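You operate a simulated robot arm through the tools that you are given. There is no shell and no other tool.

Carry out the task below with a simulated robot arm. There is one attempt and no reset: what you move stays moved.

JOB
Crank the tester up, sort the squeezed block by its grade and load block Lot F-52.
Fine: crank to Up, slide out, block to the tray marked as the display says; new block seated, slide pushed in.

The check looks at the end state, three seconds after you hand in, the way a careful person would. Anything else that was tipped, shoved, dropped, spilled or broken makes it a failure.

ROBOT AND FRAMES
A 7-joint arm with a two-finger parallel gripper, fixed in place. Base frame: the origin is on the floor under the middle of its stand, x ahead of it, y to its left, z up. Lengths are in mm, angles in degrees, forces in N, time in s.
It reaches about 1112 mm from its shoulder. Its first joint turns from -166.0 to 166.0 degrees. Payload 3.43 kg.
The TCP is the grasp point between the finger pads, 34 mm short of the fingertips. In the tool frame z runs along the fingers and y along their closing line. Largest opening 128 mm; finger width 24, thickness 12; the body of the gripper, 48 by 130 mm, starts 96 mm behind the TCP.
Orientation is that of the tool frame in the base frame, as [roll, pitch, yaw] about the fixed x, y, z axes, in that order (R = Rz(yaw) Ry(pitch) Rx(roll)). With the fingers straight down and closing along the base's y, the tool's x points along the base's -x, its y along +y and its z along -z.

CONTROLS
- The arm moves only by the tool send_rows. Its argument "motion" is a list of rows, each a list of 7 numbers: the turn, a rotation vector about the tool's x, y, z in degrees, then the shift along the tool's x, y, z in mm, then the gripper command, from -1 (shut) to 1 (fully open), values between in proportion. In form: [[rx, ry, rz, x, y, z, grip], ...]. A call has 1 to 20 rows; each row is the pose to reach, as a shift and turn from the pose commanded when the call began, along the tool's axes at that moment. Each row takes 0.2 s and may step no farther than 50 mm and 8.6 degrees from the row before; otherwise, or with a gripper value out of range, the whole call is refused. Where a pose cannot be reached the arm comes as near as it can. A force on the tool above 90 N (or 10 N above the force at the start of the call, whichever is more), or a blocked arm, ends the call early, and 0.2 s more pass. Each finger travels about 153 mm/s and halts on what it meets, pressing with about 22 N; the grip force reading is that of the motor and also rises with nothing between the fingers. The clock runs only during rows and for 0.2 s after the last one: add rows that repeat a pose to give the fingers time. The reply holds the time, the measured pose of the TCP, the force on the tool along the base axes, the opening and the grip force, in the units named above and with some noise, with the torque about the TCP (base axes, N m) and any sound that the robot's microphone picked up.
- Cameras (640 x 400 px; columns grow to the right, rows downward): "scene" is fixed at [49.3, 499.4, 1553.3]; the picture's right is [-0.37, -0.93, 0.00], its down [-0.56, 0.22, -0.80] and it looks along [0.75, -0.29, -0.60] (base axes); focal length 345 px, centre (320, 200). "wrist" rides on the gripper at [76, -11, -160] in the tool frame; the picture's right is [0.15, 0.99, 0.00], its down [-0.88, 0.13, -0.46] and it looks along [-0.45, 0.07, 0.89] (tool axes); focal length 234 px, centre (320, 200). There is no depth. A picture from a camera that has moved, and an enlarged one, comes with that camera's place and axes in the base frame and with its lens.
- camera(camera): a new picture of that camera. No time passes.
- zoom(camera, box): a new picture of the part [left, top, right, bottom] of that camera's present view, enlarged. No time passes.
- finish_job(): hands the job in; it is judged then, once.

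Places have to be worked out from the pictures, the camera data and where the tool is seen. Open the gripper and draw the arm clear of the work before you hand the job in, unless the task says otherwise.

The tools are called after "Emit:" as name(argument=value, ...) on one line, values as JSON. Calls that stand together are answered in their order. send_rows: Moves the arm, as the interface text tells. Its arguments: {"type":"object","properties":{"motion":{"type":"array","items":{"type":"array","items":{"type":"number"}}}},"required":["motion"]} The other tools are called the same way: camera (camera) takes a picture; zoom (camera, box) takes an enlarged picture of a part of a camera's view; finish_job () hands the job in.

At the start:

```text
time: 0.0
ee_pos: [449.1, 307.5, 1231.9]
ee_rot: [179.8, -0.2, 179.8]
wrist_force: [0.9, -0.1, 0.1]
moment: [-0.02, 0.01, -0.03]
width: 127.8
grip_force: 0.0
```

scene: 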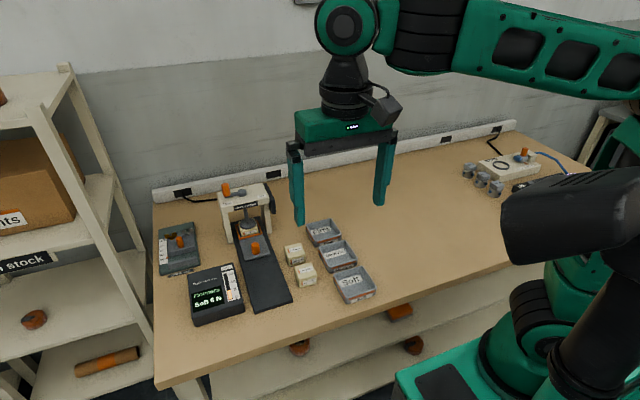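
wrist: 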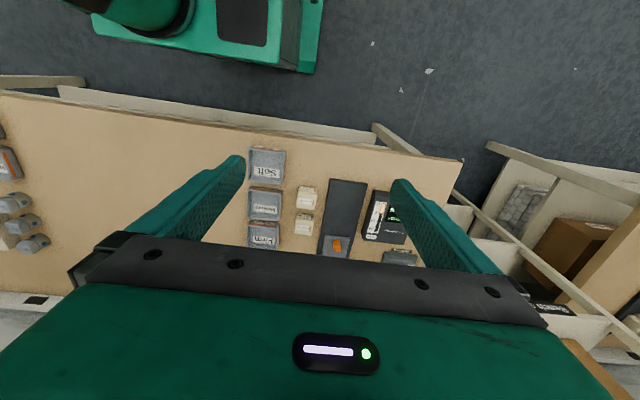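

I start by looking closely at the work area: tester, display, trays and blocks.

Emit:
zoom(camera="scene", box=[140, 170, 300, 270])

Emit:
zoom(camera="scene", box=[180, 240, 300, 330])

Emit:
zoom(camera="scene", box=[270, 210, 390, 310])

Emit:
zoom(camera="wrist", box=[230, 140, 430, 270])

```text
4.00 times, centred on (220, 220) of scene
camera zoom: at [49.3, 499.4, 1553.3], right [-0.37, -0.93, 0.0], down [-0.56, 0.22, -0.8], along [0.75, -0.29, -0.6], focal length 1381 px, centre (720, 120)
```

zoom: 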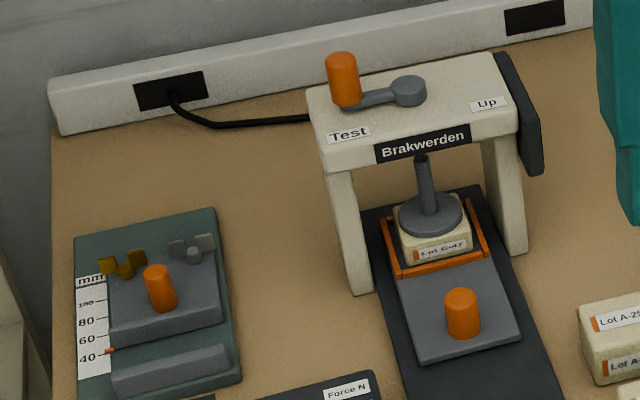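

```text
4.44 times, centred on (240, 285) of scene
camera zoom: at [49.3, 499.4, 1553.3], right [-0.37, -0.93, 0.0], down [-0.56, 0.22, -0.8], along [0.75, -0.29, -0.6], focal length 1535 px, centre (676, -178)
```

zoom: 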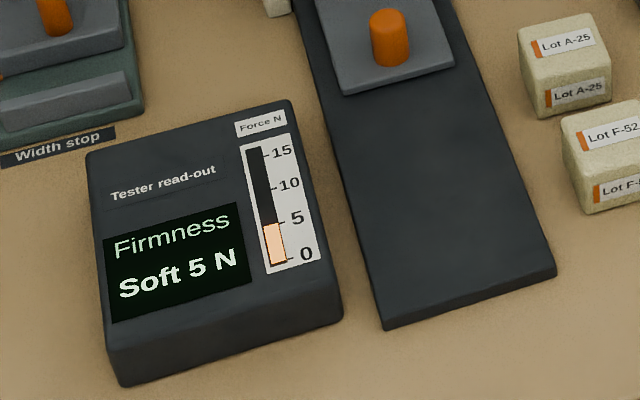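

```text
4.00 times, centred on (330, 260) of scene
camera zoom: at [49.3, 499.4, 1553.3], right [-0.37, -0.93, 0.0], down [-0.56, 0.22, -0.8], along [0.75, -0.29, -0.6], focal length 1381 px, centre (280, -40)
```

zoom: 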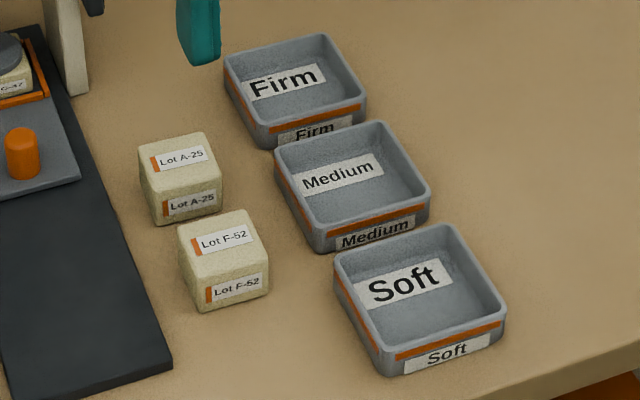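

```text
3.08 times, centred on (330, 205) of wrist
camera zoom: at [373.8, 296.6, 1391.6], right [-0.15, 0.99, 0.0], down [0.88, 0.13, 0.45], along [0.45, 0.07, -0.89], focal length 720 px, centre (289, 185)
```

zoom: 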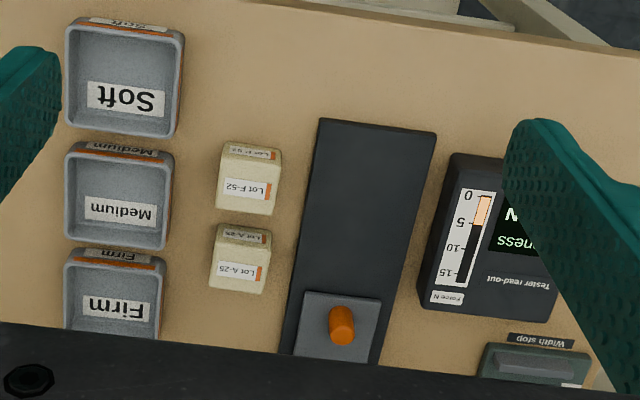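

The read-out says "Soft 5 N", the slide and squeezed block (Lot C-47?) sit inside the tester, and Lot F-52 triangulates to about (646, 305) with its top at z≈861. I move forward at the present height so the wrist camera looks on the tester.

Emit:
send_rows(motion=[[0, 0, 0, -30, 13, 0, 1], [0, 0, 0, -60, 26, 0, 1], [0, 0, 0, -90, 39, 0, 1], [0, 0, 0, -120, 52, 0, 1], [0, 0, 0, -150, 63, 0, 1], [0, 0, 0, -150, 63, 0, 1]])

```text
time: 1.4
ee_pos: [585.9, 369.1, 1238.3]
ee_rot: [179.8, 0.4, 179.9]
wrist_force: [-0.4, 0.4, -0.3]
moment: [0.01, -0.02, -0.03]
width: 128.0
grip_force: 0.1
```

The arm is near (586, 369, 1238), perhaps still settling. I take pictures of the tester from here.

Emit:
camera(camera="wrist")

Emit:
camera(camera="scene")

```text
taken
camera wrist: at [508.5, 358.3, 1397.7], right [-0.14, 0.99, 0.0], down [0.88, 0.13, 0.46], along [0.46, 0.07, -0.89], focal length 234 px, centre (320, 200)
```

wrist: 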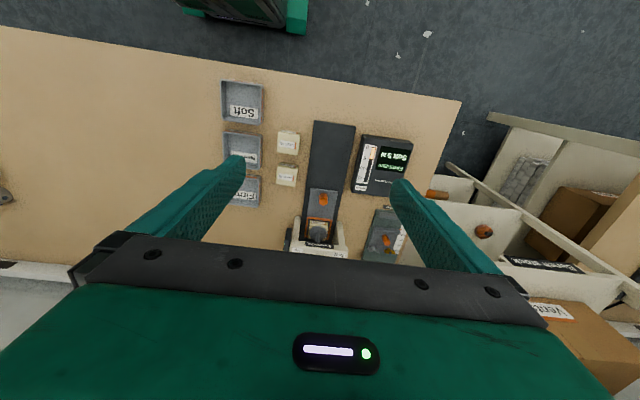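

```text
taken
```

scene: 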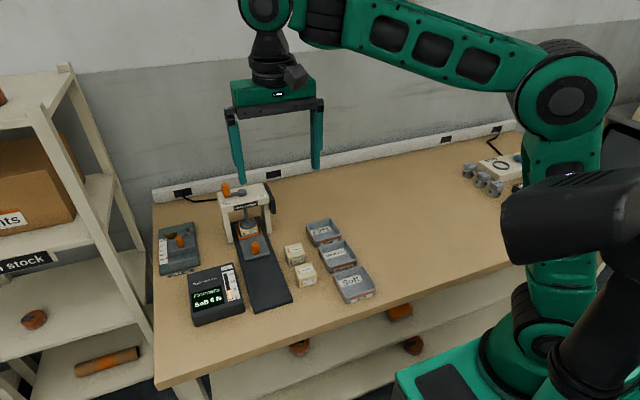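

The tester's front is just visible above the gripper's edge; I zoom in on it.

Emit:
zoom(camera="wrist", box=[220, 70, 420, 270])

Emit:
send_rows(motion=[[0, 0, 0, 0, 0, 0, 1], [0, 0, 0, 0, 0, 0, 1]])

```text
2.00 times, centred on (320, 170) of wrist
camera zoom: at [508.5, 358.3, 1397.7], right [-0.14, 0.99, 0.0], down [0.88, 0.13, 0.46], along [0.46, 0.07, -0.89], focal length 468 px, centre (320, 260)
```

zoom: 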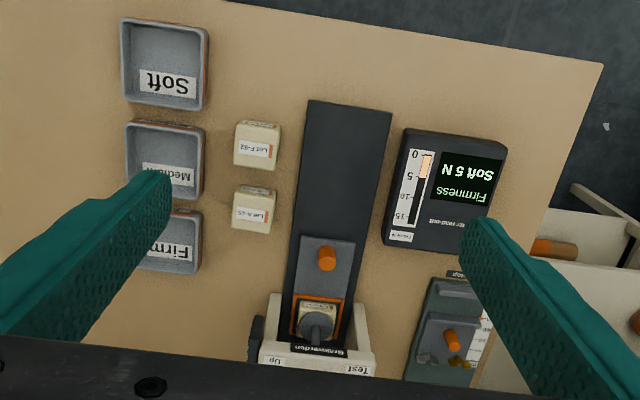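

```text
time: 2.0
ee_pos: [583.8, 369.0, 1238.7]
ee_rot: [179.7, 0.4, 179.9]
wrist_force: [-0.8, 0.6, -0.5]
moment: [0.03, 0.05, -0.02]
width: 128.0
grip_force: 0.0
```

Reach at this height with fingers straight down ends near x≈584. The tester's top is at about z≈962 with the crank knob near (873, 455), so I lower and tilt the tool forward to view the tester better.

Emit:
send_rows(motion=[[0, -5, 0, 0, 0, 20, 1], [0, -10, 0, 0, 0, 40, 1], [0, -15, 0, 0, 0, 60, 1], [0, -20, 0, 0, 0, 80, 1], [0, -25, 0, 0, 0, 90, 1], [0, -25, 0, 0, 0, 90, 1]])

Emit:
camera(camera="wrist")

Emit:
zoom(camera="wrist", box=[260, 120, 420, 220])

```text
time: 3.4
ee_pos: [585.6, 373.4, 1147.2]
ee_rot: [179.8, 25.6, 179.9]
wrist_force: [-0.1, 0.6, 0.0]
moment: [-0.02, -0.01, -0.03]
width: 127.8
grip_force: 0.1
```

```text
taken
camera wrist: at [447.8, 361.6, 1259.0], right [-0.13, 0.99, -0.06], down [0.6, 0.13, 0.79], along [0.79, 0.07, -0.61], focal length 234 px, centre (320, 200)
```

wrist: 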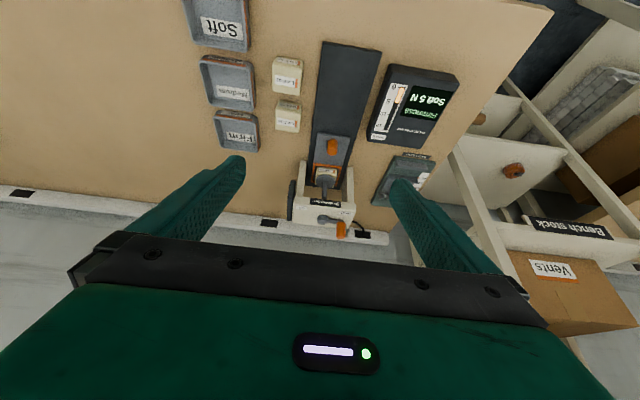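

```text
4.00 times, centred on (340, 170) of wrist
camera zoom: at [447.8, 361.6, 1259.0], right [-0.13, 0.99, -0.06], down [0.6, 0.13, 0.79], along [0.79, 0.07, -0.61], focal length 937 px, centre (240, 320)
```

zoom: 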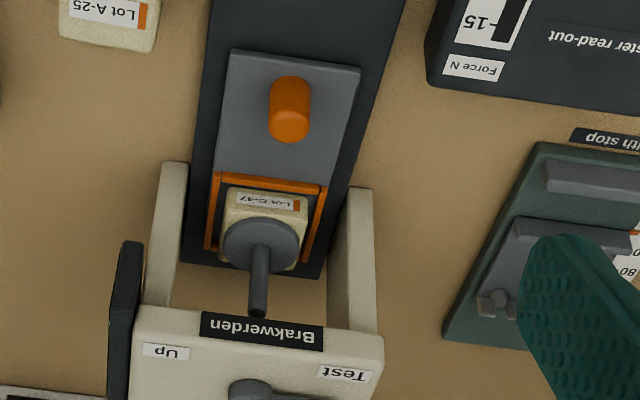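

The view is good: Lot C-47 sits under the platen in an orange frame that is open at the back. I zoom on the crank head and compute positions.

Emit:
zoom(camera="wrist", box=[270, 170, 390, 245])

Emit:
zoom(camera="scene", box=[205, 170, 285, 220])

```text
5.33 times, centred on (330, 208) of wrist
camera zoom: at [447.8, 361.6, 1259.0], right [-0.13, 0.99, -0.06], down [0.6, 0.13, 0.79], along [0.79, 0.07, -0.61], focal length 1249 px, centre (267, 160)
```

zoom: 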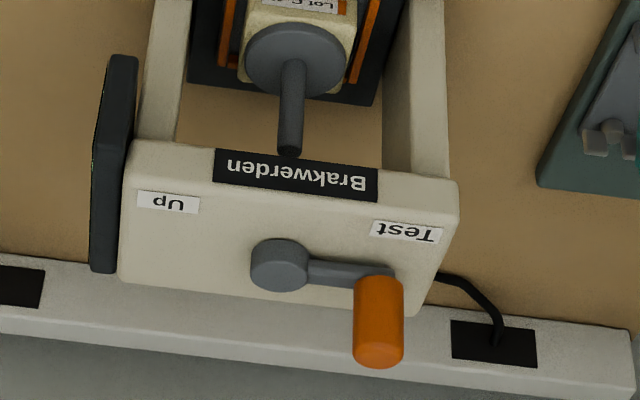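

```text
8.00 times, centred on (245, 195) of scene
camera zoom: at [49.3, 499.4, 1553.3], right [-0.37, -0.93, 0.0], down [-0.56, 0.22, -0.8], along [0.75, -0.29, -0.6], focal length 2763 px, centre (920, 240)
```

zoom: 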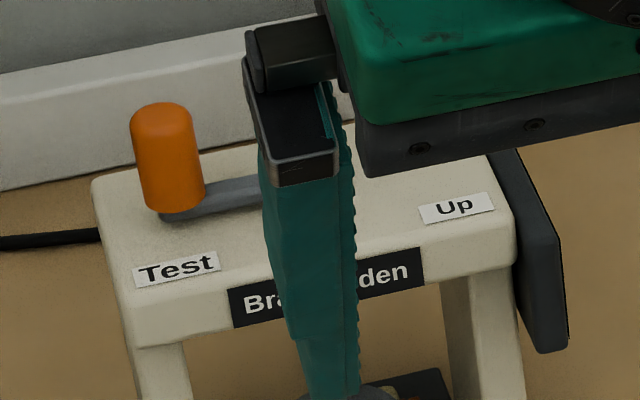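

Crank knob triangulates to about (894, 453), z 970–1007, pivot (886, 410), disc top ≈975; tester front is nearly square to the base axes. I go to a pre-grasp in front of the knob with the tool tilted 60° from vertical.

Emit:
send_rows(motion=[[0, -4.9, 0, -22, 11.4, 26, 1], [0, -9.8, 0, -44, 22.7, 52, 1], [0, -14.7, 0, -66, 34.1, 78, 1], [0, -19.6, 0, -88, 45.5, 104, 1], [0, -24.5, 0, -110, 56.9, 130, 1], [0, -29.4, 0, -132, 68.2, 156, 1], [0, -34.4, 0, -153.9, 79.6, 182, 1], [0, -34.4, 0, -153.9, 79.6, 182, 1]])

Emit:
camera(camera="wrist")

Emit:
camera(camera="scene")

```text
time: 5.2
ee_pos: [803.1, 448.7, 1047.7]
ee_rot: [179.9, 59.9, 179.8]
wrist_force: [-0.4, 1.2, -0.3]
moment: [0.02, 0.02, -0.02]
width: 128.1
grip_force: 0.0
```

```text
taken
camera wrist: at [626.9, 439.3, 1064.1], right [-0.07, 0.99, -0.13], down [0.05, 0.13, 0.99], along [1.0, 0.07, -0.06], focal length 234 px, centre (320, 200)
```

wrist: 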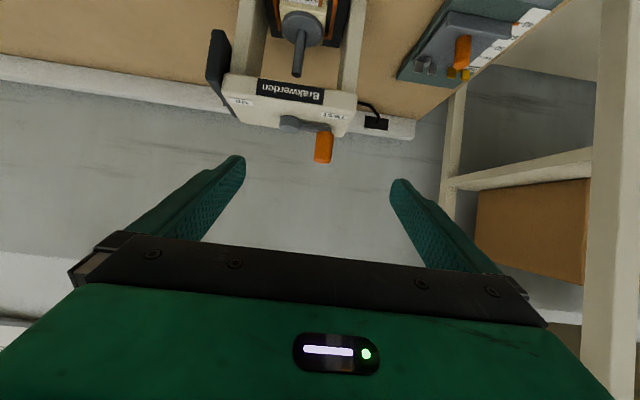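

```text
taken
```

scene: 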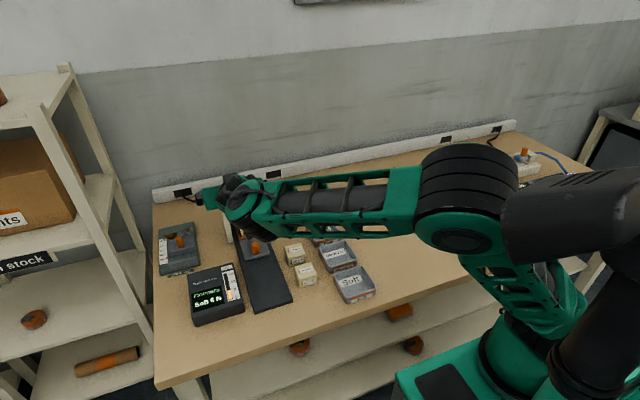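

The tool is at (803, 449, 1048). I zoom the wrist view on the knob to refine its position.

Emit:
zoom(camera="wrist", box=[200, 60, 400, 185])

Emit:
zoom(camera="scene", box=[180, 160, 340, 270])

```text
3.20 times, centred on (300, 122) of wrist
camera zoom: at [626.9, 439.3, 1064.1], right [-0.07, 0.99, -0.13], down [0.05, 0.13, 0.99], along [1.0, 0.07, -0.06], focal length 749 px, centre (384, 448)
```

zoom: 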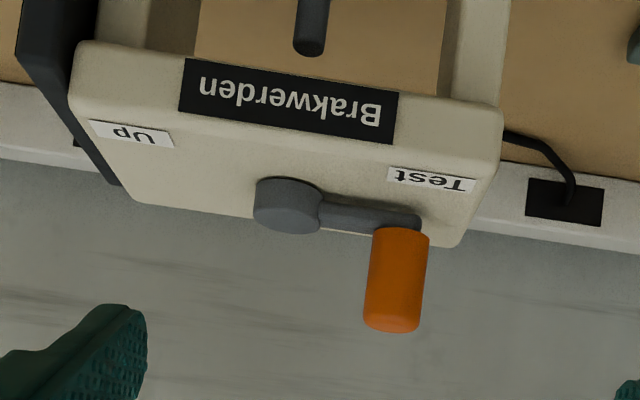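

```text
3.64 times, centred on (260, 215) of scene
camera zoom: at [49.3, 499.4, 1553.3], right [-0.37, -0.93, 0.0], down [-0.56, 0.22, -0.8], along [0.75, -0.29, -0.6], focal length 1256 px, centre (538, 146)
```

zoom: 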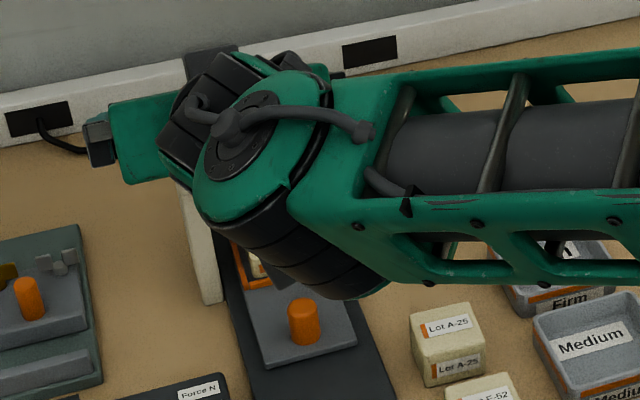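

Refined knob position is (894, 454.5), z 970–1004, pivot about (884, 413). I advance along the tool axis so the knob sits between the pads, with the gripper still open.

Emit:
send_rows(motion=[[0, 0, 0, -1, 2, 30, 1], [0, 0, 0, -2, 4, 60, 0.6], [0, 0, 0, -3.4, 5.8, 88, 0.4], [0, 0, 0, -3.4, 5.8, 88, 0.2], [0, 0, 0, -3.4, 5.8, 88, 0.2]])

Emit:
camera(camera="wrist")

```text
time: 6.4
ee_pos: [881.7, 455.0, 1009.3]
ee_rot: [179.7, 59.9, 179.7]
wrist_force: [0.2, 0.3, -1.0]
moment: [-0.01, 0.0, -0.01]
width: 77.0
grip_force: 0.0
```

```text
taken
camera wrist: at [704.6, 444.7, 1024.3], right [-0.07, 0.99, -0.12], down [0.05, 0.13, 0.99], along [1.0, 0.07, -0.06], focal length 234 px, centre (320, 200)
```

wrist: 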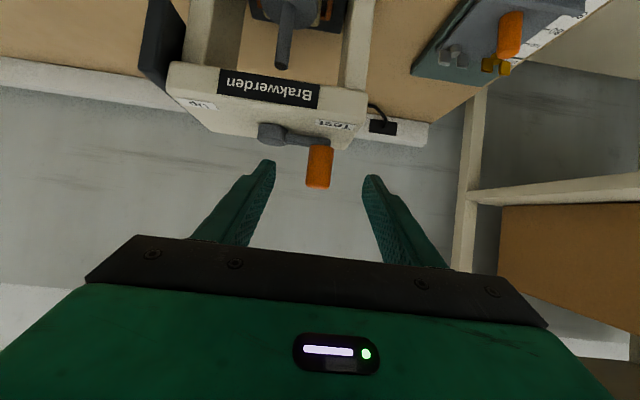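

The knob lies between the pads. I close on it and read the grip.

Emit:
send_rows(motion=[[0, 0, 0, 0, 0, 0, -0.3], [0, 0, 0, 0, 0, 0, -0.6], [0, 0, 0, 0, 0, 0, -1], [0, 0, 0, 0, 0, 0, -1]])

Emit:
zoom(camera="wrist", box=[200, 80, 440, 230])

```text
time: 7.4
ee_pos: [880.6, 453.9, 1009.6]
ee_rot: [179.8, 59.9, 179.8]
wrist_force: [-1.5, -9.2, -0.7]
moment: [-0.2, 0.08, -0.2]
width: 20.5
grip_force: 45.3
```

```text
2.67 times, centred on (320, 155) of wrist
camera zoom: at [704.8, 443.8, 1024.3], right [-0.07, 0.99, -0.13], down [0.05, 0.13, 0.99], along [1.0, 0.06, -0.06], focal length 624 px, centre (320, 320)
```

zoom: 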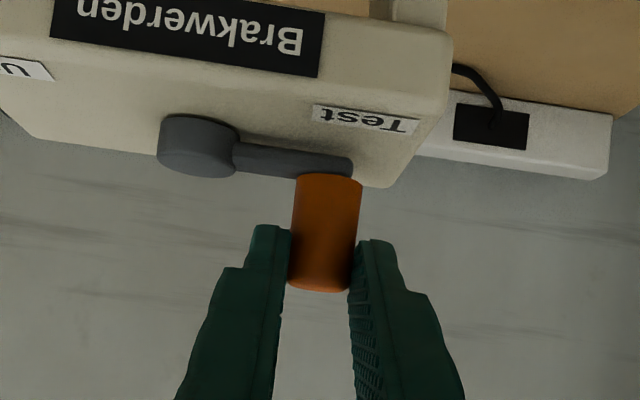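

Gripped (width 20.5). I try a small test move toward −x (front arc) and read the force.

Emit:
send_rows(motion=[[0, 0, 0, 1.0, 0, -1.73, -1], [0, 0, 0, 2.0, 0, -3.46, -1], [0, 0, 0, 3.0, 0.2, -5.2, -1]])

Emit:
zoom(camera="wrist", box=[200, 80, 440, 230])

```text
time: 8.2
ee_pos: [874.6, 452.9, 1009.0]
ee_rot: [179.9, 59.9, 179.8]
wrist_force: [3.7, -15.6, -4.7]
moment: [-0.31, -0.19, -0.43]
width: 20.8
grip_force: 45.0
```

```text
2.67 times, centred on (320, 155) of wrist
camera zoom: at [698.7, 443.5, 1024.4], right [-0.07, 0.99, -0.13], down [0.05, 0.13, 0.99], along [1.0, 0.06, -0.06], focal length 624 px, centre (320, 320)
```

zoom: 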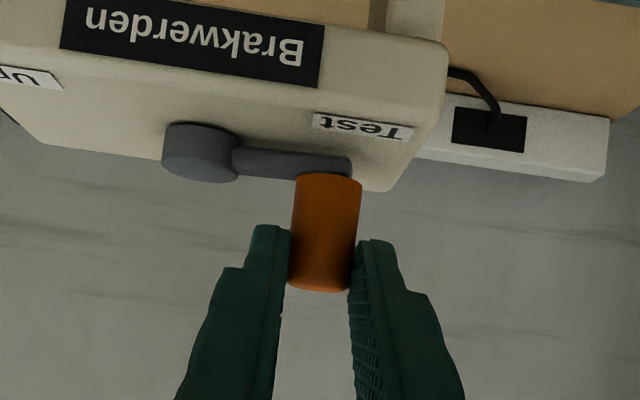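

The knob follows with only a few N along x, so the front arc is right; the −15 N in y says the arc curves toward −y. I continue along an arc with pivot ≈(893, 410), radius ≈42.

Emit:
send_rows(motion=[[0, 0, 0, 1.96, -2.5, -3.37, -1], [0, 0, 0, 4.11, -3.7, -7.09, -1], [0, 0, 0, 5.82, -5.0, -10.03, -1], [0, 0, 0, 7.77, -7.0, -13.41, -1]])

Emit:
zoom(camera="wrist", box=[200, 80, 440, 230])

```text
time: 9.2
ee_pos: [859.1, 448.1, 1009.8]
ee_rot: [179.8, 60.0, 179.6]
wrist_force: [6.4, -12.0, -2.0]
moment: [-0.27, 0.26, -0.34]
width: 20.5
grip_force: 45.1
```

```text
2.67 times, centred on (320, 155) of wrist
camera zoom: at [683.0, 437.9, 1024.2], right [-0.07, 0.99, -0.12], down [0.05, 0.13, 0.99], along [1.0, 0.06, -0.06], focal length 624 px, centre (320, 320)
```

zoom: 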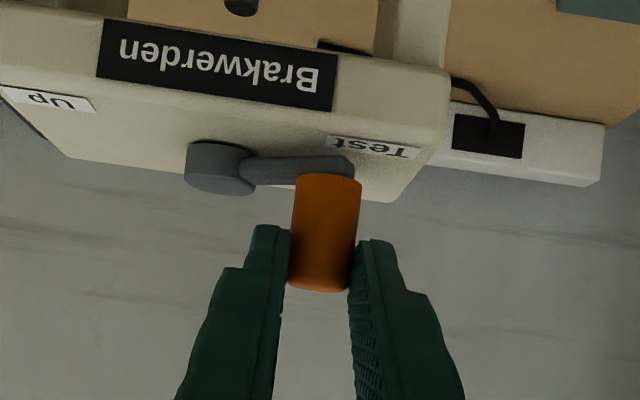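

Following well; forces stay around 12 N. Continuing the arc to about 150°.

Emit:
send_rows(motion=[[0, 0, 0, 2.2, -5.0, -3.8, -1], [0, 0, 0, 4.36, -8.9, -7.5, -1], [0, 0, 0, 6.27, -13.4, -10.8, -1], [0, 0, 0, 7.82, -18.4, -13.5, -1]])

Emit:
zoom(camera="wrist", box=[200, 80, 440, 230])

```text
time: 10.2
ee_pos: [842.2, 431.2, 1009.2]
ee_rot: [179.6, 60.0, 179.8]
wrist_force: [6.1, -2.7, 3.2]
moment: [-0.07, 0.05, -0.08]
width: 20.7
grip_force: 44.8
```

```text
2.67 times, centred on (320, 155) of wrist
camera zoom: at [665.8, 419.9, 1024.1], right [-0.07, 0.99, -0.12], down [0.05, 0.13, 0.99], along [1.0, 0.07, -0.05], focal length 624 px, centre (320, 320)
```

zoom: 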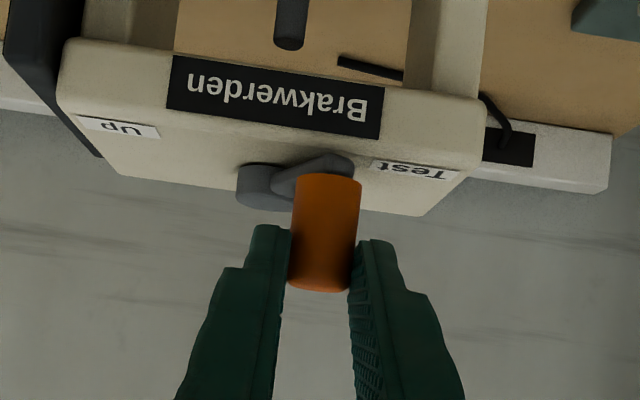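

Nearly at the front point of the arc with low forces. Continuing through the front.

Emit:
send_rows(motion=[[0, 0, 0, 0.85, -5.2, -1.47, -1], [0, 0, 0, 1.6, -10.9, -2.77, -1], [0, 0, 0, 2.0, -16.7, -3.46, -1], [0, 0, 0, 2.0, -22.7, -3.46, -1], [0, 0, 0, 1.6, -28.5, -2.77, -1]])

Emit:
zoom(camera="wrist", box=[200, 80, 440, 230])

```text
time: 11.4
ee_pos: [837.3, 402.1, 1008.9]
ee_rot: [180.0, 59.8, 179.9]
wrist_force: [-18.3, -3.4, 1.9]
moment: [-0.06, 0.15, -0.13]
width: 20.6
grip_force: 44.4
```

```text
2.67 times, centred on (320, 155) of wrist
camera zoom: at [661.2, 391.6, 1024.8], right [-0.07, 0.99, -0.13], down [0.05, 0.13, 0.99], along [1.0, 0.07, -0.06], focal length 624 px, centre (320, 320)
```

zoom: 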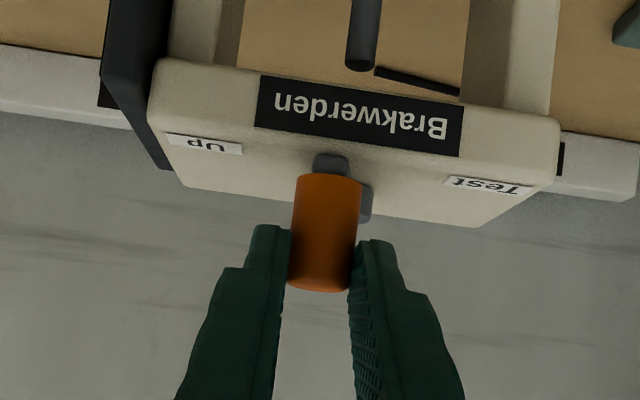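

A circle fit of the readings gives the pivot at (881.3, 407.3) in TCP coordinates with radius 45.7. I continue along that circle to about 226°.

Emit:
send_rows(motion=[[0, 0, 0, 0.9, -5.9, -1.56, -1], [0, 0, 0, -0.05, -11.9, 0.09, -1], [0, 0, 0, -1.45, -17.7, 2.5, -1], [0, 0, 0, -3.26, -22.9, 5.6, -1], [0, 0, 0, -5.42, -27.7, 9.3, -1]])

Emit:
zoom(camera="wrist", box=[200, 80, 440, 230])

```text
time: 12.6
ee_pos: [849.0, 378.4, 1009.6]
ee_rot: [179.5, 60.0, 179.7]
wrist_force: [18.5, 20.7, -2.8]
moment: [0.31, -0.41, 0.59]
width: 20.9
grip_force: 45.4
```

```text
2.67 times, centred on (320, 155) of wrist
camera zoom: at [674.2, 366.2, 1024.2], right [-0.08, 0.99, -0.12], down [0.05, 0.13, 0.99], along [1.0, 0.07, -0.06], focal length 624 px, centre (320, 320)
```

zoom: 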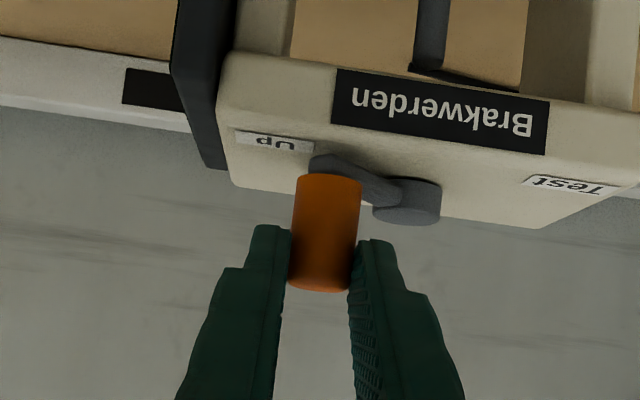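

The force is radial (inward), so the true circle is a bit smaller: pivot ≈(879.5, 410.5), radius ≈42.5. I correct and go on to 250° in small steps.

Emit:
send_rows(motion=[[0, 0, 0, -1.2, 2.5, 2.1, -1], [0, 0, 0, -2.46, 1.7, 4.24, -1], [0, 0, 0, -4.96, -1.4, 8.56, -1], [0, 0, 0, -7.72, -3.8, 13.3, -1]])

Emit:
zoom(camera="wrist", box=[200, 80, 440, 230])

```text
time: 13.6
ee_pos: [865.4, 367.6, 1010.0]
ee_rot: [179.9, 60.0, 179.7]
wrist_force: [-3.8, -13.6, 4.5]
moment: [-0.23, 0.29, -0.36]
width: 20.3
grip_force: 44.7
```

```text
2.67 times, centred on (320, 155) of wrist
camera zoom: at [690.5, 358.3, 1024.3], right [-0.07, 0.99, -0.13], down [0.05, 0.13, 0.99], along [1.0, 0.06, -0.06], focal length 624 px, centre (320, 320)
```

zoom: 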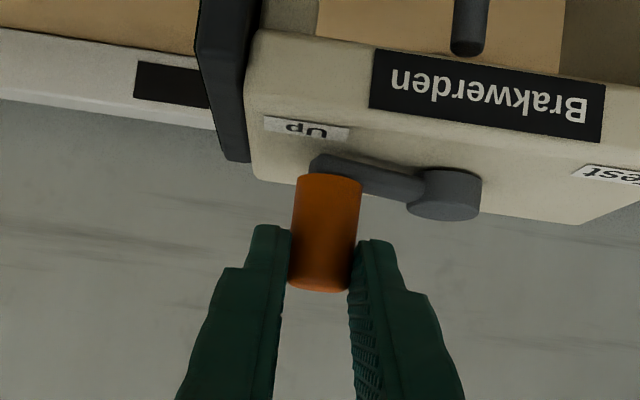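

Using measured positions, the circle fits very well: pivot (881.1, 409.3), R 44.6; now at φ≈249°. I continue toward 270°, watching for a stop.

Emit:
send_rows(motion=[[0, 0, 0, -1.2, -3.5, 2.1, -1], [0, 0, 0, -2.56, -4.6, 4.41, -1], [0, 0, 0, -5.27, -5.6, 9.08, -1], [0, 0, 0, -7.97, -5.9, 13.75, -1]])

Emit:
zoom(camera="wrist", box=[200, 80, 440, 230])

```text
time: 14.6
ee_pos: [881.5, 365.2, 1008.7]
ee_rot: [179.6, 60.0, 179.6]
wrist_force: [0.1, 0.9, 4.9]
moment: [0.15, 0.21, 0.04]
width: 20.2
grip_force: 45.2
```

```text
2.67 times, centred on (320, 155) of wrist
camera zoom: at [705.1, 354.9, 1024.1], right [-0.07, 0.99, -0.12], down [0.05, 0.13, 0.99], along [1.0, 0.07, -0.05], focal length 624 px, centre (320, 320)
```

zoom: 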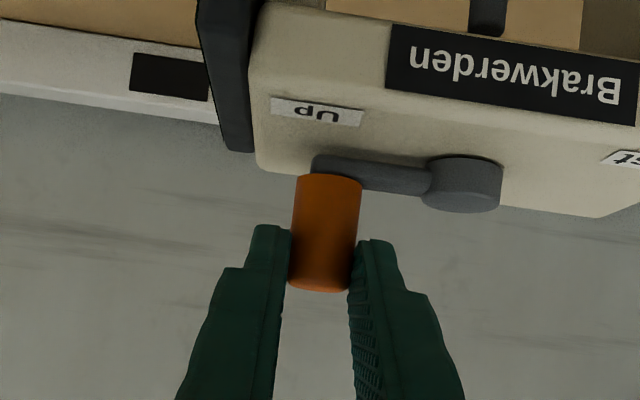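

At 270° with no resistance yet. I push a little further to find the end stop.

Emit:
send_rows(motion=[[0, 0, 0, -1.35, 0.1, 2.34, -1], [0, 0, 0, -2.7, 0.3, 4.67, -1], [0, 0, 0, -4.0, 0.8, 6.9, -1]])

Emit:
zoom(camera="wrist", box=[200, 80, 440, 230])

```text
time: 15.4
ee_pos: [888.4, 366.7, 1009.0]
ee_rot: [179.8, 60.0, 179.7]
wrist_force: [-1.4, 5.7, 6.0]
moment: [0.08, -0.77, 0.22]
width: 20.7
grip_force: 45.1
```

```text
2.67 times, centred on (320, 155) of wrist
camera zoom: at [712.7, 355.6, 1024.1], right [-0.07, 0.99, -0.12], down [0.05, 0.13, 0.99], along [1.0, 0.07, -0.05], focal length 624 px, centre (320, 320)
```

zoom: 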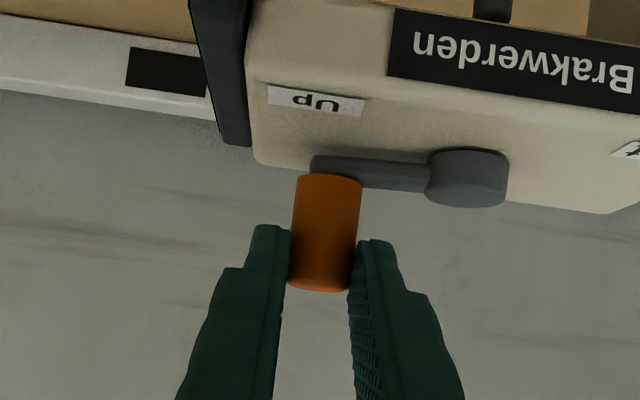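

Still moving freely at ~279°. I go on a few degrees more to find the stop.

Emit:
send_rows(motion=[[0, 0, 0, -1.35, 0.8, 2.34, -1], [0, 0, 0, -2.7, 1.6, 4.67, -1], [0, 0, 0, -2.7, 1.6, 4.67, -1]])

Emit:
zoom(camera="wrist", box=[200, 80, 440, 230])

Emit:
camera(camera="scene")

```text
time: 16.2
ee_pos: [894.5, 368.3, 1009.6]
ee_rot: [179.7, 59.9, 179.8]
wrist_force: [-4.8, 9.2, 5.1]
moment: [0.17, -0.16, 0.29]
width: 20.7
grip_force: 45.0
```

```text
2.67 times, centred on (320, 155) of wrist
camera zoom: at [718.2, 357.2, 1024.3], right [-0.07, 0.99, -0.12], down [0.05, 0.13, 0.99], along [1.0, 0.07, -0.06], focal length 624 px, centre (320, 320)
```

zoom: 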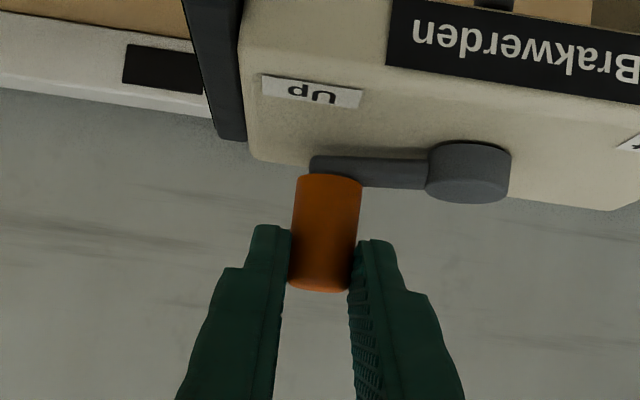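

```text
taken
```

scene: 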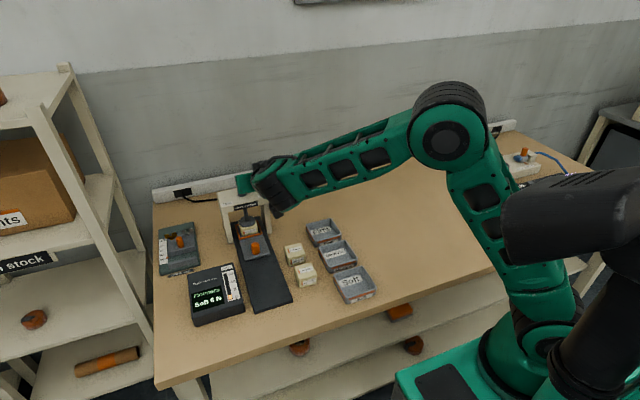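

The crank still follows at ~287°. I check whether the platen has risen and what the display says.

Emit:
zoom(camera="scene", box=[180, 160, 300, 260])

Emit:
zoom(camera="scene", box=[180, 250, 300, 330])

Emit:
camera(camera="wrist")

```text
4.00 times, centred on (240, 210) of scene
camera zoom: at [49.3, 499.4, 1553.3], right [-0.37, -0.93, 0.0], down [-0.56, 0.22, -0.8], along [0.75, -0.29, -0.6], focal length 1381 px, centre (640, 160)
```

zoom: 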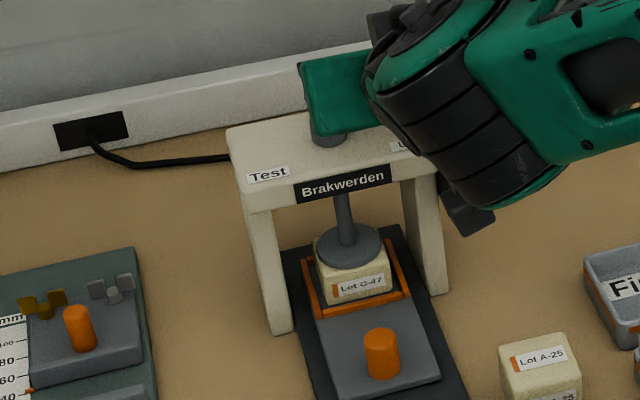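

```text
5.00 times, centred on (240, 290) of scene
camera zoom: at [49.3, 499.4, 1553.3], right [-0.37, -0.93, 0.0], down [-0.56, 0.22, -0.8], along [0.75, -0.29, -0.6], focal length 1727 px, centre (720, -250)
```

zoom: 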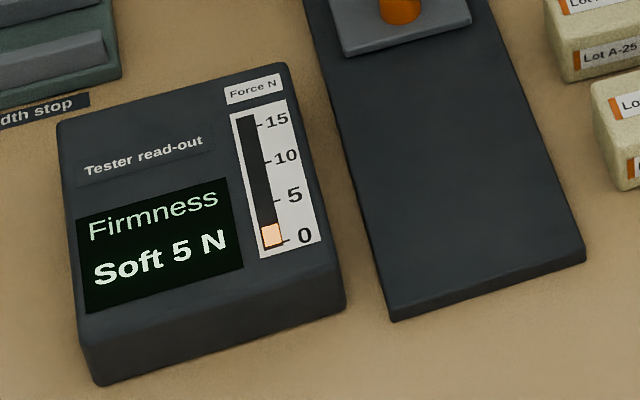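

```text
taken
camera wrist: at [718.2, 357.2, 1024.3], right [-0.07, 0.99, -0.12], down [0.05, 0.13, 0.99], along [1.0, 0.07, -0.06], focal length 234 px, centre (320, 200)
```

wrist: 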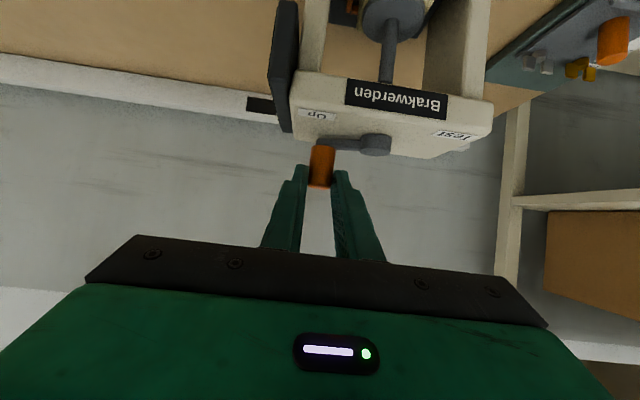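

The force bar dropped from 5 to about 2 and the platen rose a few mm, so the crank isn't fully up yet. I keep turning gently.

Emit:
send_rows(motion=[[0, 0, 0, -1.6, 0.9, 2.7, -1], [0, 0, 0, -3.16, 2.1, 5.45, -1], [0, 0, 0, -4.5, 3.5, 7.8, -1], [0, 0, 0, -5.8, 5.2, 10.0, -1]])

Emit:
zoom(camera="scene", box=[180, 160, 300, 260])

Emit:
zoom(camera="scene", box=[180, 250, 300, 330])

Emit:
zoom(camera="wrist", box=[200, 80, 440, 230])

```text
time: 17.2
ee_pos: [904.5, 374.0, 1010.2]
ee_rot: [179.8, 59.9, 179.9]
wrist_force: [-10.2, 13.5, 4.0]
moment: [0.29, 0.09, 0.4]
width: 20.6
grip_force: 45.4
```

```text
4.00 times, centred on (240, 210) of scene
camera zoom: at [49.3, 499.4, 1553.3], right [-0.37, -0.93, 0.0], down [-0.56, 0.22, -0.8], along [0.75, -0.29, -0.6], focal length 1381 px, centre (640, 160)
```

zoom: 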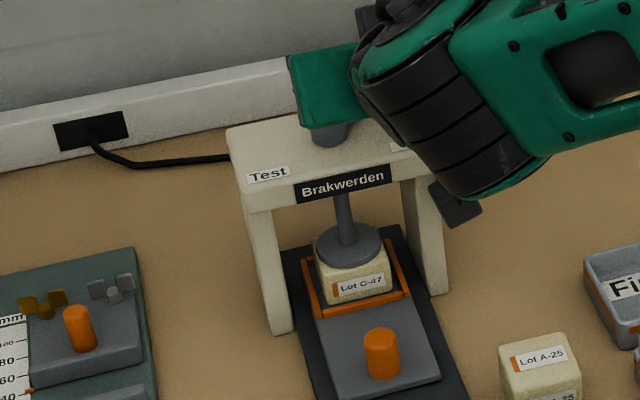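

```text
5.00 times, centred on (240, 290) of scene
camera zoom: at [49.3, 499.4, 1553.3], right [-0.37, -0.93, 0.0], down [-0.56, 0.22, -0.8], along [0.75, -0.29, -0.6], focal length 1727 px, centre (720, -250)
```

zoom: 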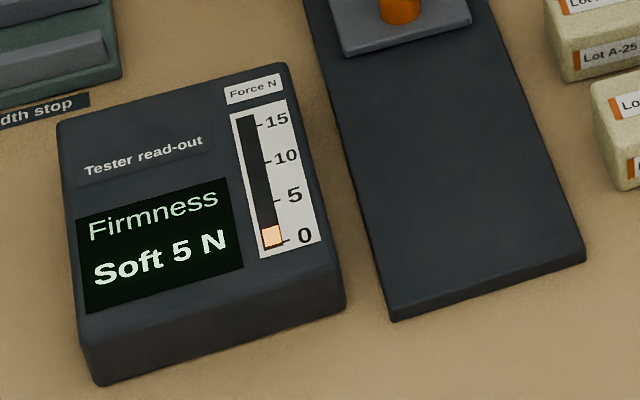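

```text
2.67 times, centred on (320, 155) of wrist
camera zoom: at [729.0, 362.5, 1024.4], right [-0.07, 0.99, -0.12], down [0.05, 0.13, 0.99], along [1.0, 0.07, -0.06], focal length 624 px, centre (320, 320)
```

zoom: 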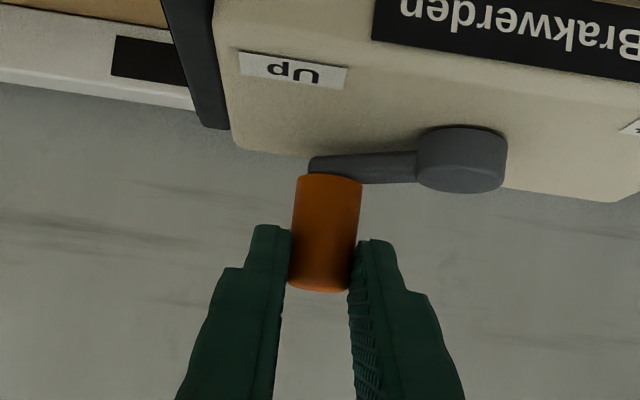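

No stop at ~303° and the platen looks unchanged since 287°. I look closer at the platen and bar.

Emit:
zoom(camera="scene", box=[245, 200, 293, 240])

Emit:
zoom(camera="scene", box=[220, 262, 252, 302])

```text
10.00 times, centred on (269, 220) of scene
camera zoom: at [49.3, 499.4, 1553.3], right [-0.37, -0.93, 0.0], down [-0.56, 0.22, -0.8], along [0.75, -0.29, -0.6], focal length 3454 px, centre (830, 0)
```

zoom: 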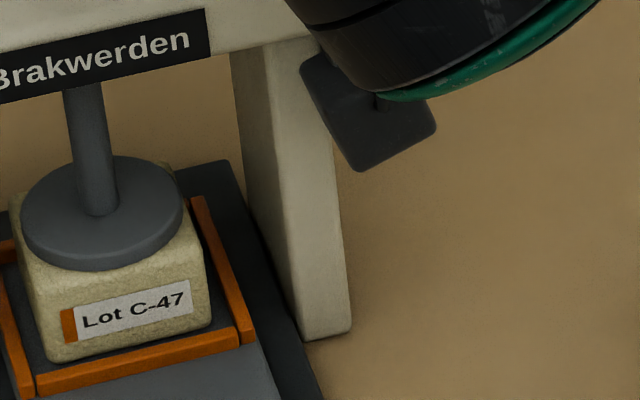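

```text
10.00 times, centred on (236, 282) of scene
camera zoom: at [49.3, 499.4, 1553.3], right [-0.37, -0.93, 0.0], down [-0.56, 0.22, -0.8], along [0.75, -0.29, -0.6], focal length 3454 px, centre (1160, -620)
```

zoom: 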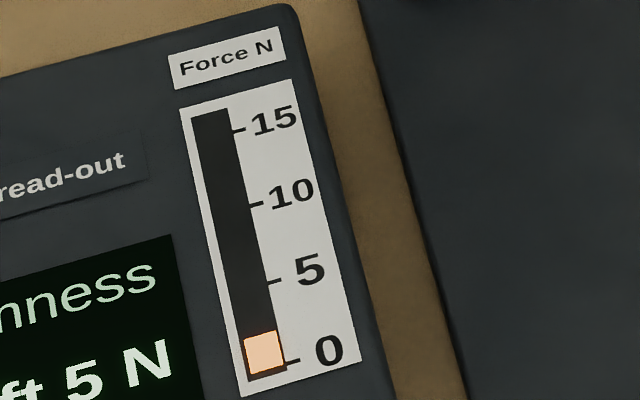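

The platen is barely above the block and there is no stop past 270°. I go back to 270° (lever square over the "Up" side) to compare platen height and bar there.

Emit:
send_rows(motion=[[0, 0, 0, 1.3, -1.6, -2.3, -1], [0, 0, 0, 2.66, -3.1, -4.58, -1], [0, 0, 0, 5.57, -5.4, -9.6, -1], [0, 0, 0, 8.98, -7.1, -15.5, -1], [0, 0, 0, 12.49, -7.6, -21.5, -1]])

Emit:
zoom(camera="scene", box=[245, 200, 293, 240])

Emit:
zoom(camera="scene", box=[220, 262, 252, 302])

Emit:
zoom(camera="wrist", box=[200, 0, 500, 190])

```text
time: 18.4
ee_pos: [882.3, 365.7, 1009.1]
ee_rot: [179.7, 60.0, 179.8]
wrist_force: [-0.1, 17.3, -0.4]
moment: [0.4, 0.43, 0.49]
width: 20.8
grip_force: 44.8
```

```text
10.00 times, centred on (269, 220) of scene
camera zoom: at [49.3, 499.4, 1553.3], right [-0.37, -0.93, 0.0], down [-0.56, 0.22, -0.8], along [0.75, -0.29, -0.6], focal length 3454 px, centre (830, 0)
```

zoom: 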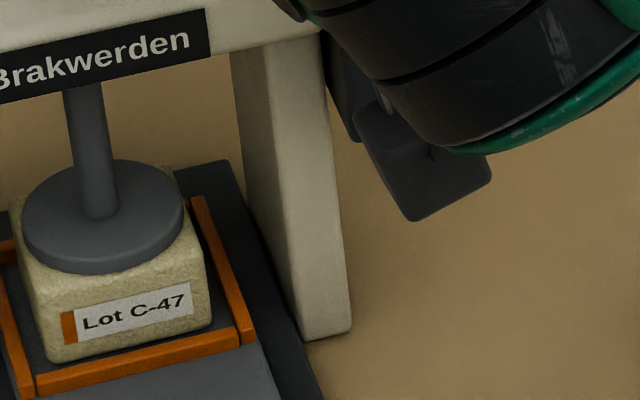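

```text
10.00 times, centred on (236, 282) of scene
camera zoom: at [49.3, 499.4, 1553.3], right [-0.37, -0.93, 0.0], down [-0.56, 0.22, -0.8], along [0.75, -0.29, -0.6], focal length 3454 px, centre (1160, -620)
```

zoom: 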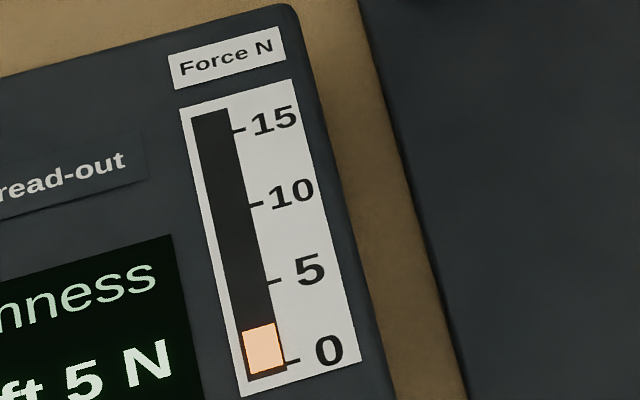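

```text
2.11 times, centred on (350, 95) of wrist
camera zoom: at [706.1, 355.2, 1024.2], right [-0.07, 0.99, -0.12], down [0.05, 0.13, 0.99], along [1.0, 0.07, -0.06], focal length 493 px, centre (257, 421)
```

zoom: 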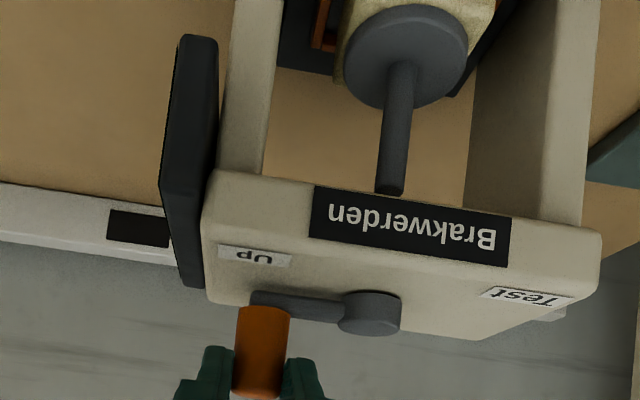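

The platen rises and the bar falls steadily with angle (screw crank, ~13 mm per turn), so it needs more turning. I continue along the circle, first to ~320°.

Emit:
send_rows(motion=[[0, 0, 0, -3.86, 1.1, 6.66, -1], [0, 0, 0, -7.57, 3.1, 13.06, -1], [0, 0, 0, -11.08, 6.3, 19.12, -1], [0, 0, 0, -14.24, 10.7, 24.57, -1], [0, 0, 0, -17.0, 16.2, 29.32, -1]])

Emit:
camera(camera="wrist")

```text
time: 19.6
ee_pos: [914.5, 382.0, 1009.1]
ee_rot: [179.8, 59.8, 179.9]
wrist_force: [-11.1, 8.7, 0.0]
moment: [0.11, -0.2, 0.24]
width: 20.5
grip_force: 45.0
```

```text
taken
camera wrist: at [738.3, 371.2, 1024.4], right [-0.07, 0.99, -0.13], down [0.05, 0.13, 0.99], along [1.0, 0.07, -0.06], focal length 234 px, centre (320, 200)
```

wrist: 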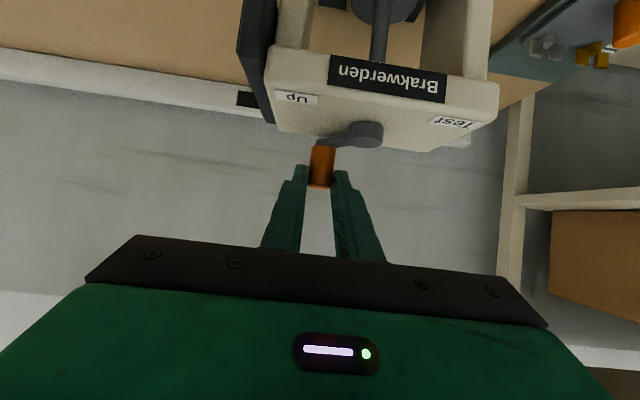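

Following correctly at ~321°. On through the back of the circle.

Emit:
send_rows(motion=[[0, 0, 0, -1.91, 6.65, 3.29, -1], [0, 0, 0, -3.51, 13.5, 6.06, -1], [0, 0, 0, -4.46, 20.85, 7.7, -1], [0, 0, 0, -4.81, 28.4, 8.3, -1], [0, 0, 0, -4.46, 35.95, 7.7, -1]])

Emit:
camera(camera="wrist")

Emit:
zoom(camera="scene", box=[245, 200, 293, 240])

Emit:
zoom(camera="scene", box=[220, 262, 252, 302])

```text
time: 20.8
ee_pos: [924.8, 417.4, 1010.0]
ee_rot: [-180.0, 59.9, 179.8]
wrist_force: [-14.0, -2.8, -6.4]
moment: [-0.04, 0.46, -0.06]
width: 20.7
grip_force: 45.2
```

```text
taken
camera wrist: at [747.7, 407.3, 1024.4], right [-0.07, 0.99, -0.13], down [0.05, 0.13, 0.99], along [1.0, 0.06, -0.06], focal length 234 px, centre (320, 200)
```

wrist: 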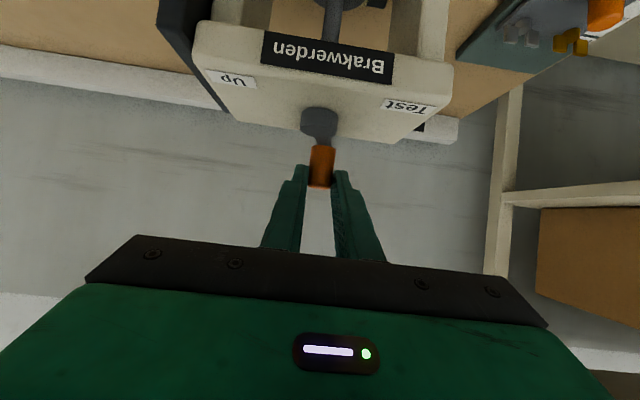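

```text
10.00 times, centred on (269, 220) of scene
camera zoom: at [49.3, 499.4, 1553.3], right [-0.37, -0.93, 0.0], down [-0.56, 0.22, -0.8], along [0.75, -0.29, -0.6], focal length 3454 px, centre (830, 0)
```

zoom: 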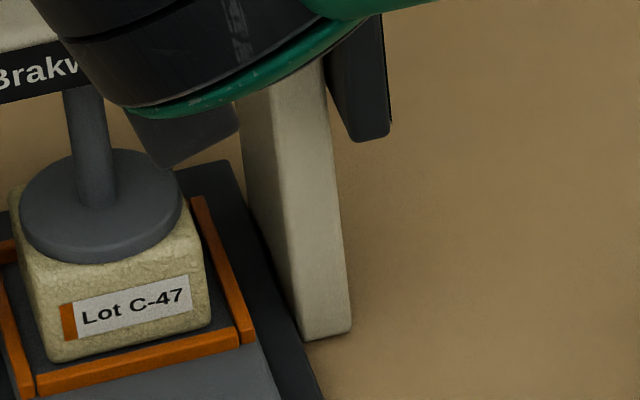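

```text
10.00 times, centred on (236, 282) of scene
camera zoom: at [49.3, 499.4, 1553.3], right [-0.37, -0.93, 0.0], down [-0.56, 0.22, -0.8], along [0.75, -0.29, -0.6], focal length 3454 px, centre (1160, -620)
```

zoom: 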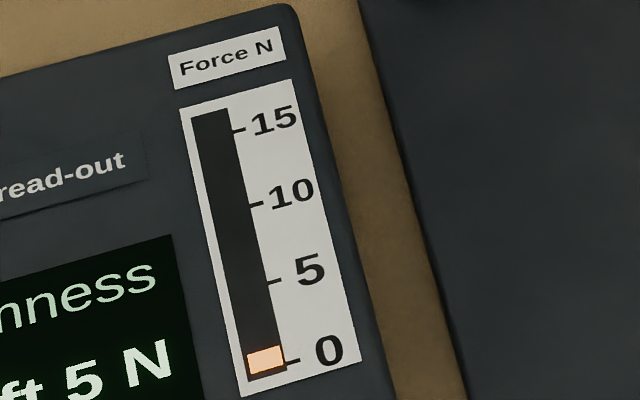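

The bar keeps falling (≈0.5 N) and the platen keeps rising. I continue around.

Emit:
send_rows(motion=[[0, 0, 0, 0.95, 7.35, -1.64, -1], [0, 0, 0, 2.56, 14.2, -4.41, -1], [0, 0, 0, 4.76, 20.45, -8.22, -1], [0, 0, 0, 7.42, 25.75, -12.8, -1], [0, 0, 0, 10.56, 30.15, -18.2, -1]])

Emit:
zoom(camera="wrist", box=[200, 0, 500, 190])

Emit:
zoom(camera="scene", box=[245, 200, 293, 240])

Emit:
zoom(camera="scene", box=[220, 262, 252, 302])

```text
time: 22.0
ee_pos: [904.8, 447.0, 1008.4]
ee_rot: [179.7, 60.0, 179.7]
wrist_force: [-2.3, -5.3, -9.1]
moment: [-0.12, 0.29, -0.16]
width: 20.9
grip_force: 44.8
```

```text
2.11 times, centred on (350, 95) of wrist
camera zoom: at [728.8, 436.1, 1024.1], right [-0.07, 0.99, -0.12], down [0.05, 0.13, 0.99], along [1.0, 0.07, -0.05], focal length 493 px, centre (257, 421)
```

zoom: 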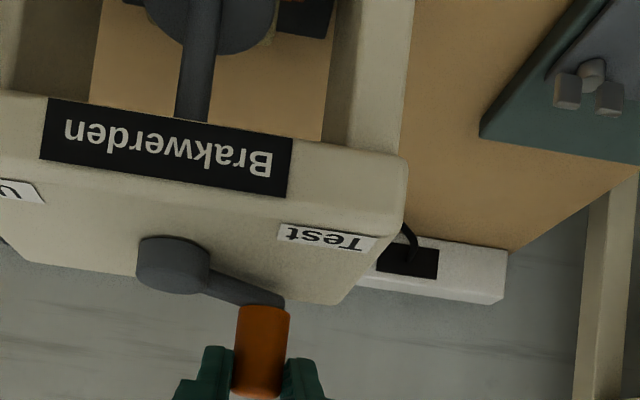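

```text
10.00 times, centred on (269, 220) of scene
camera zoom: at [49.3, 499.4, 1553.3], right [-0.37, -0.93, 0.0], down [-0.56, 0.22, -0.8], along [0.75, -0.29, -0.6], focal length 3454 px, centre (830, 0)
```

zoom: 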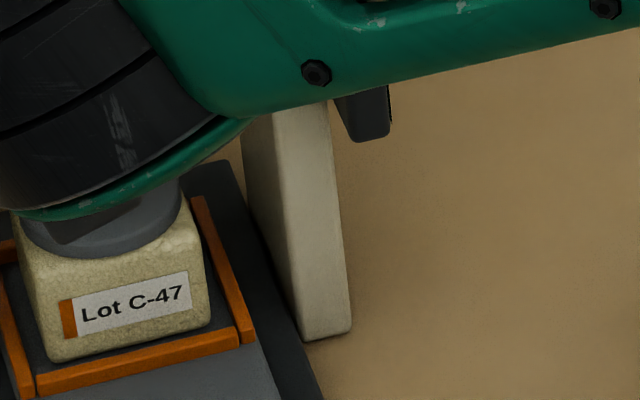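

```text
10.00 times, centred on (236, 282) of scene
camera zoom: at [49.3, 499.4, 1553.3], right [-0.37, -0.93, 0.0], down [-0.56, 0.22, -0.8], along [0.75, -0.29, -0.6], focal length 3454 px, centre (1160, -620)
```

zoom: 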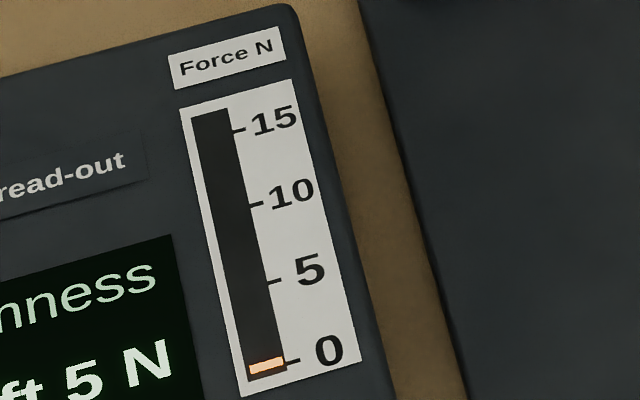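

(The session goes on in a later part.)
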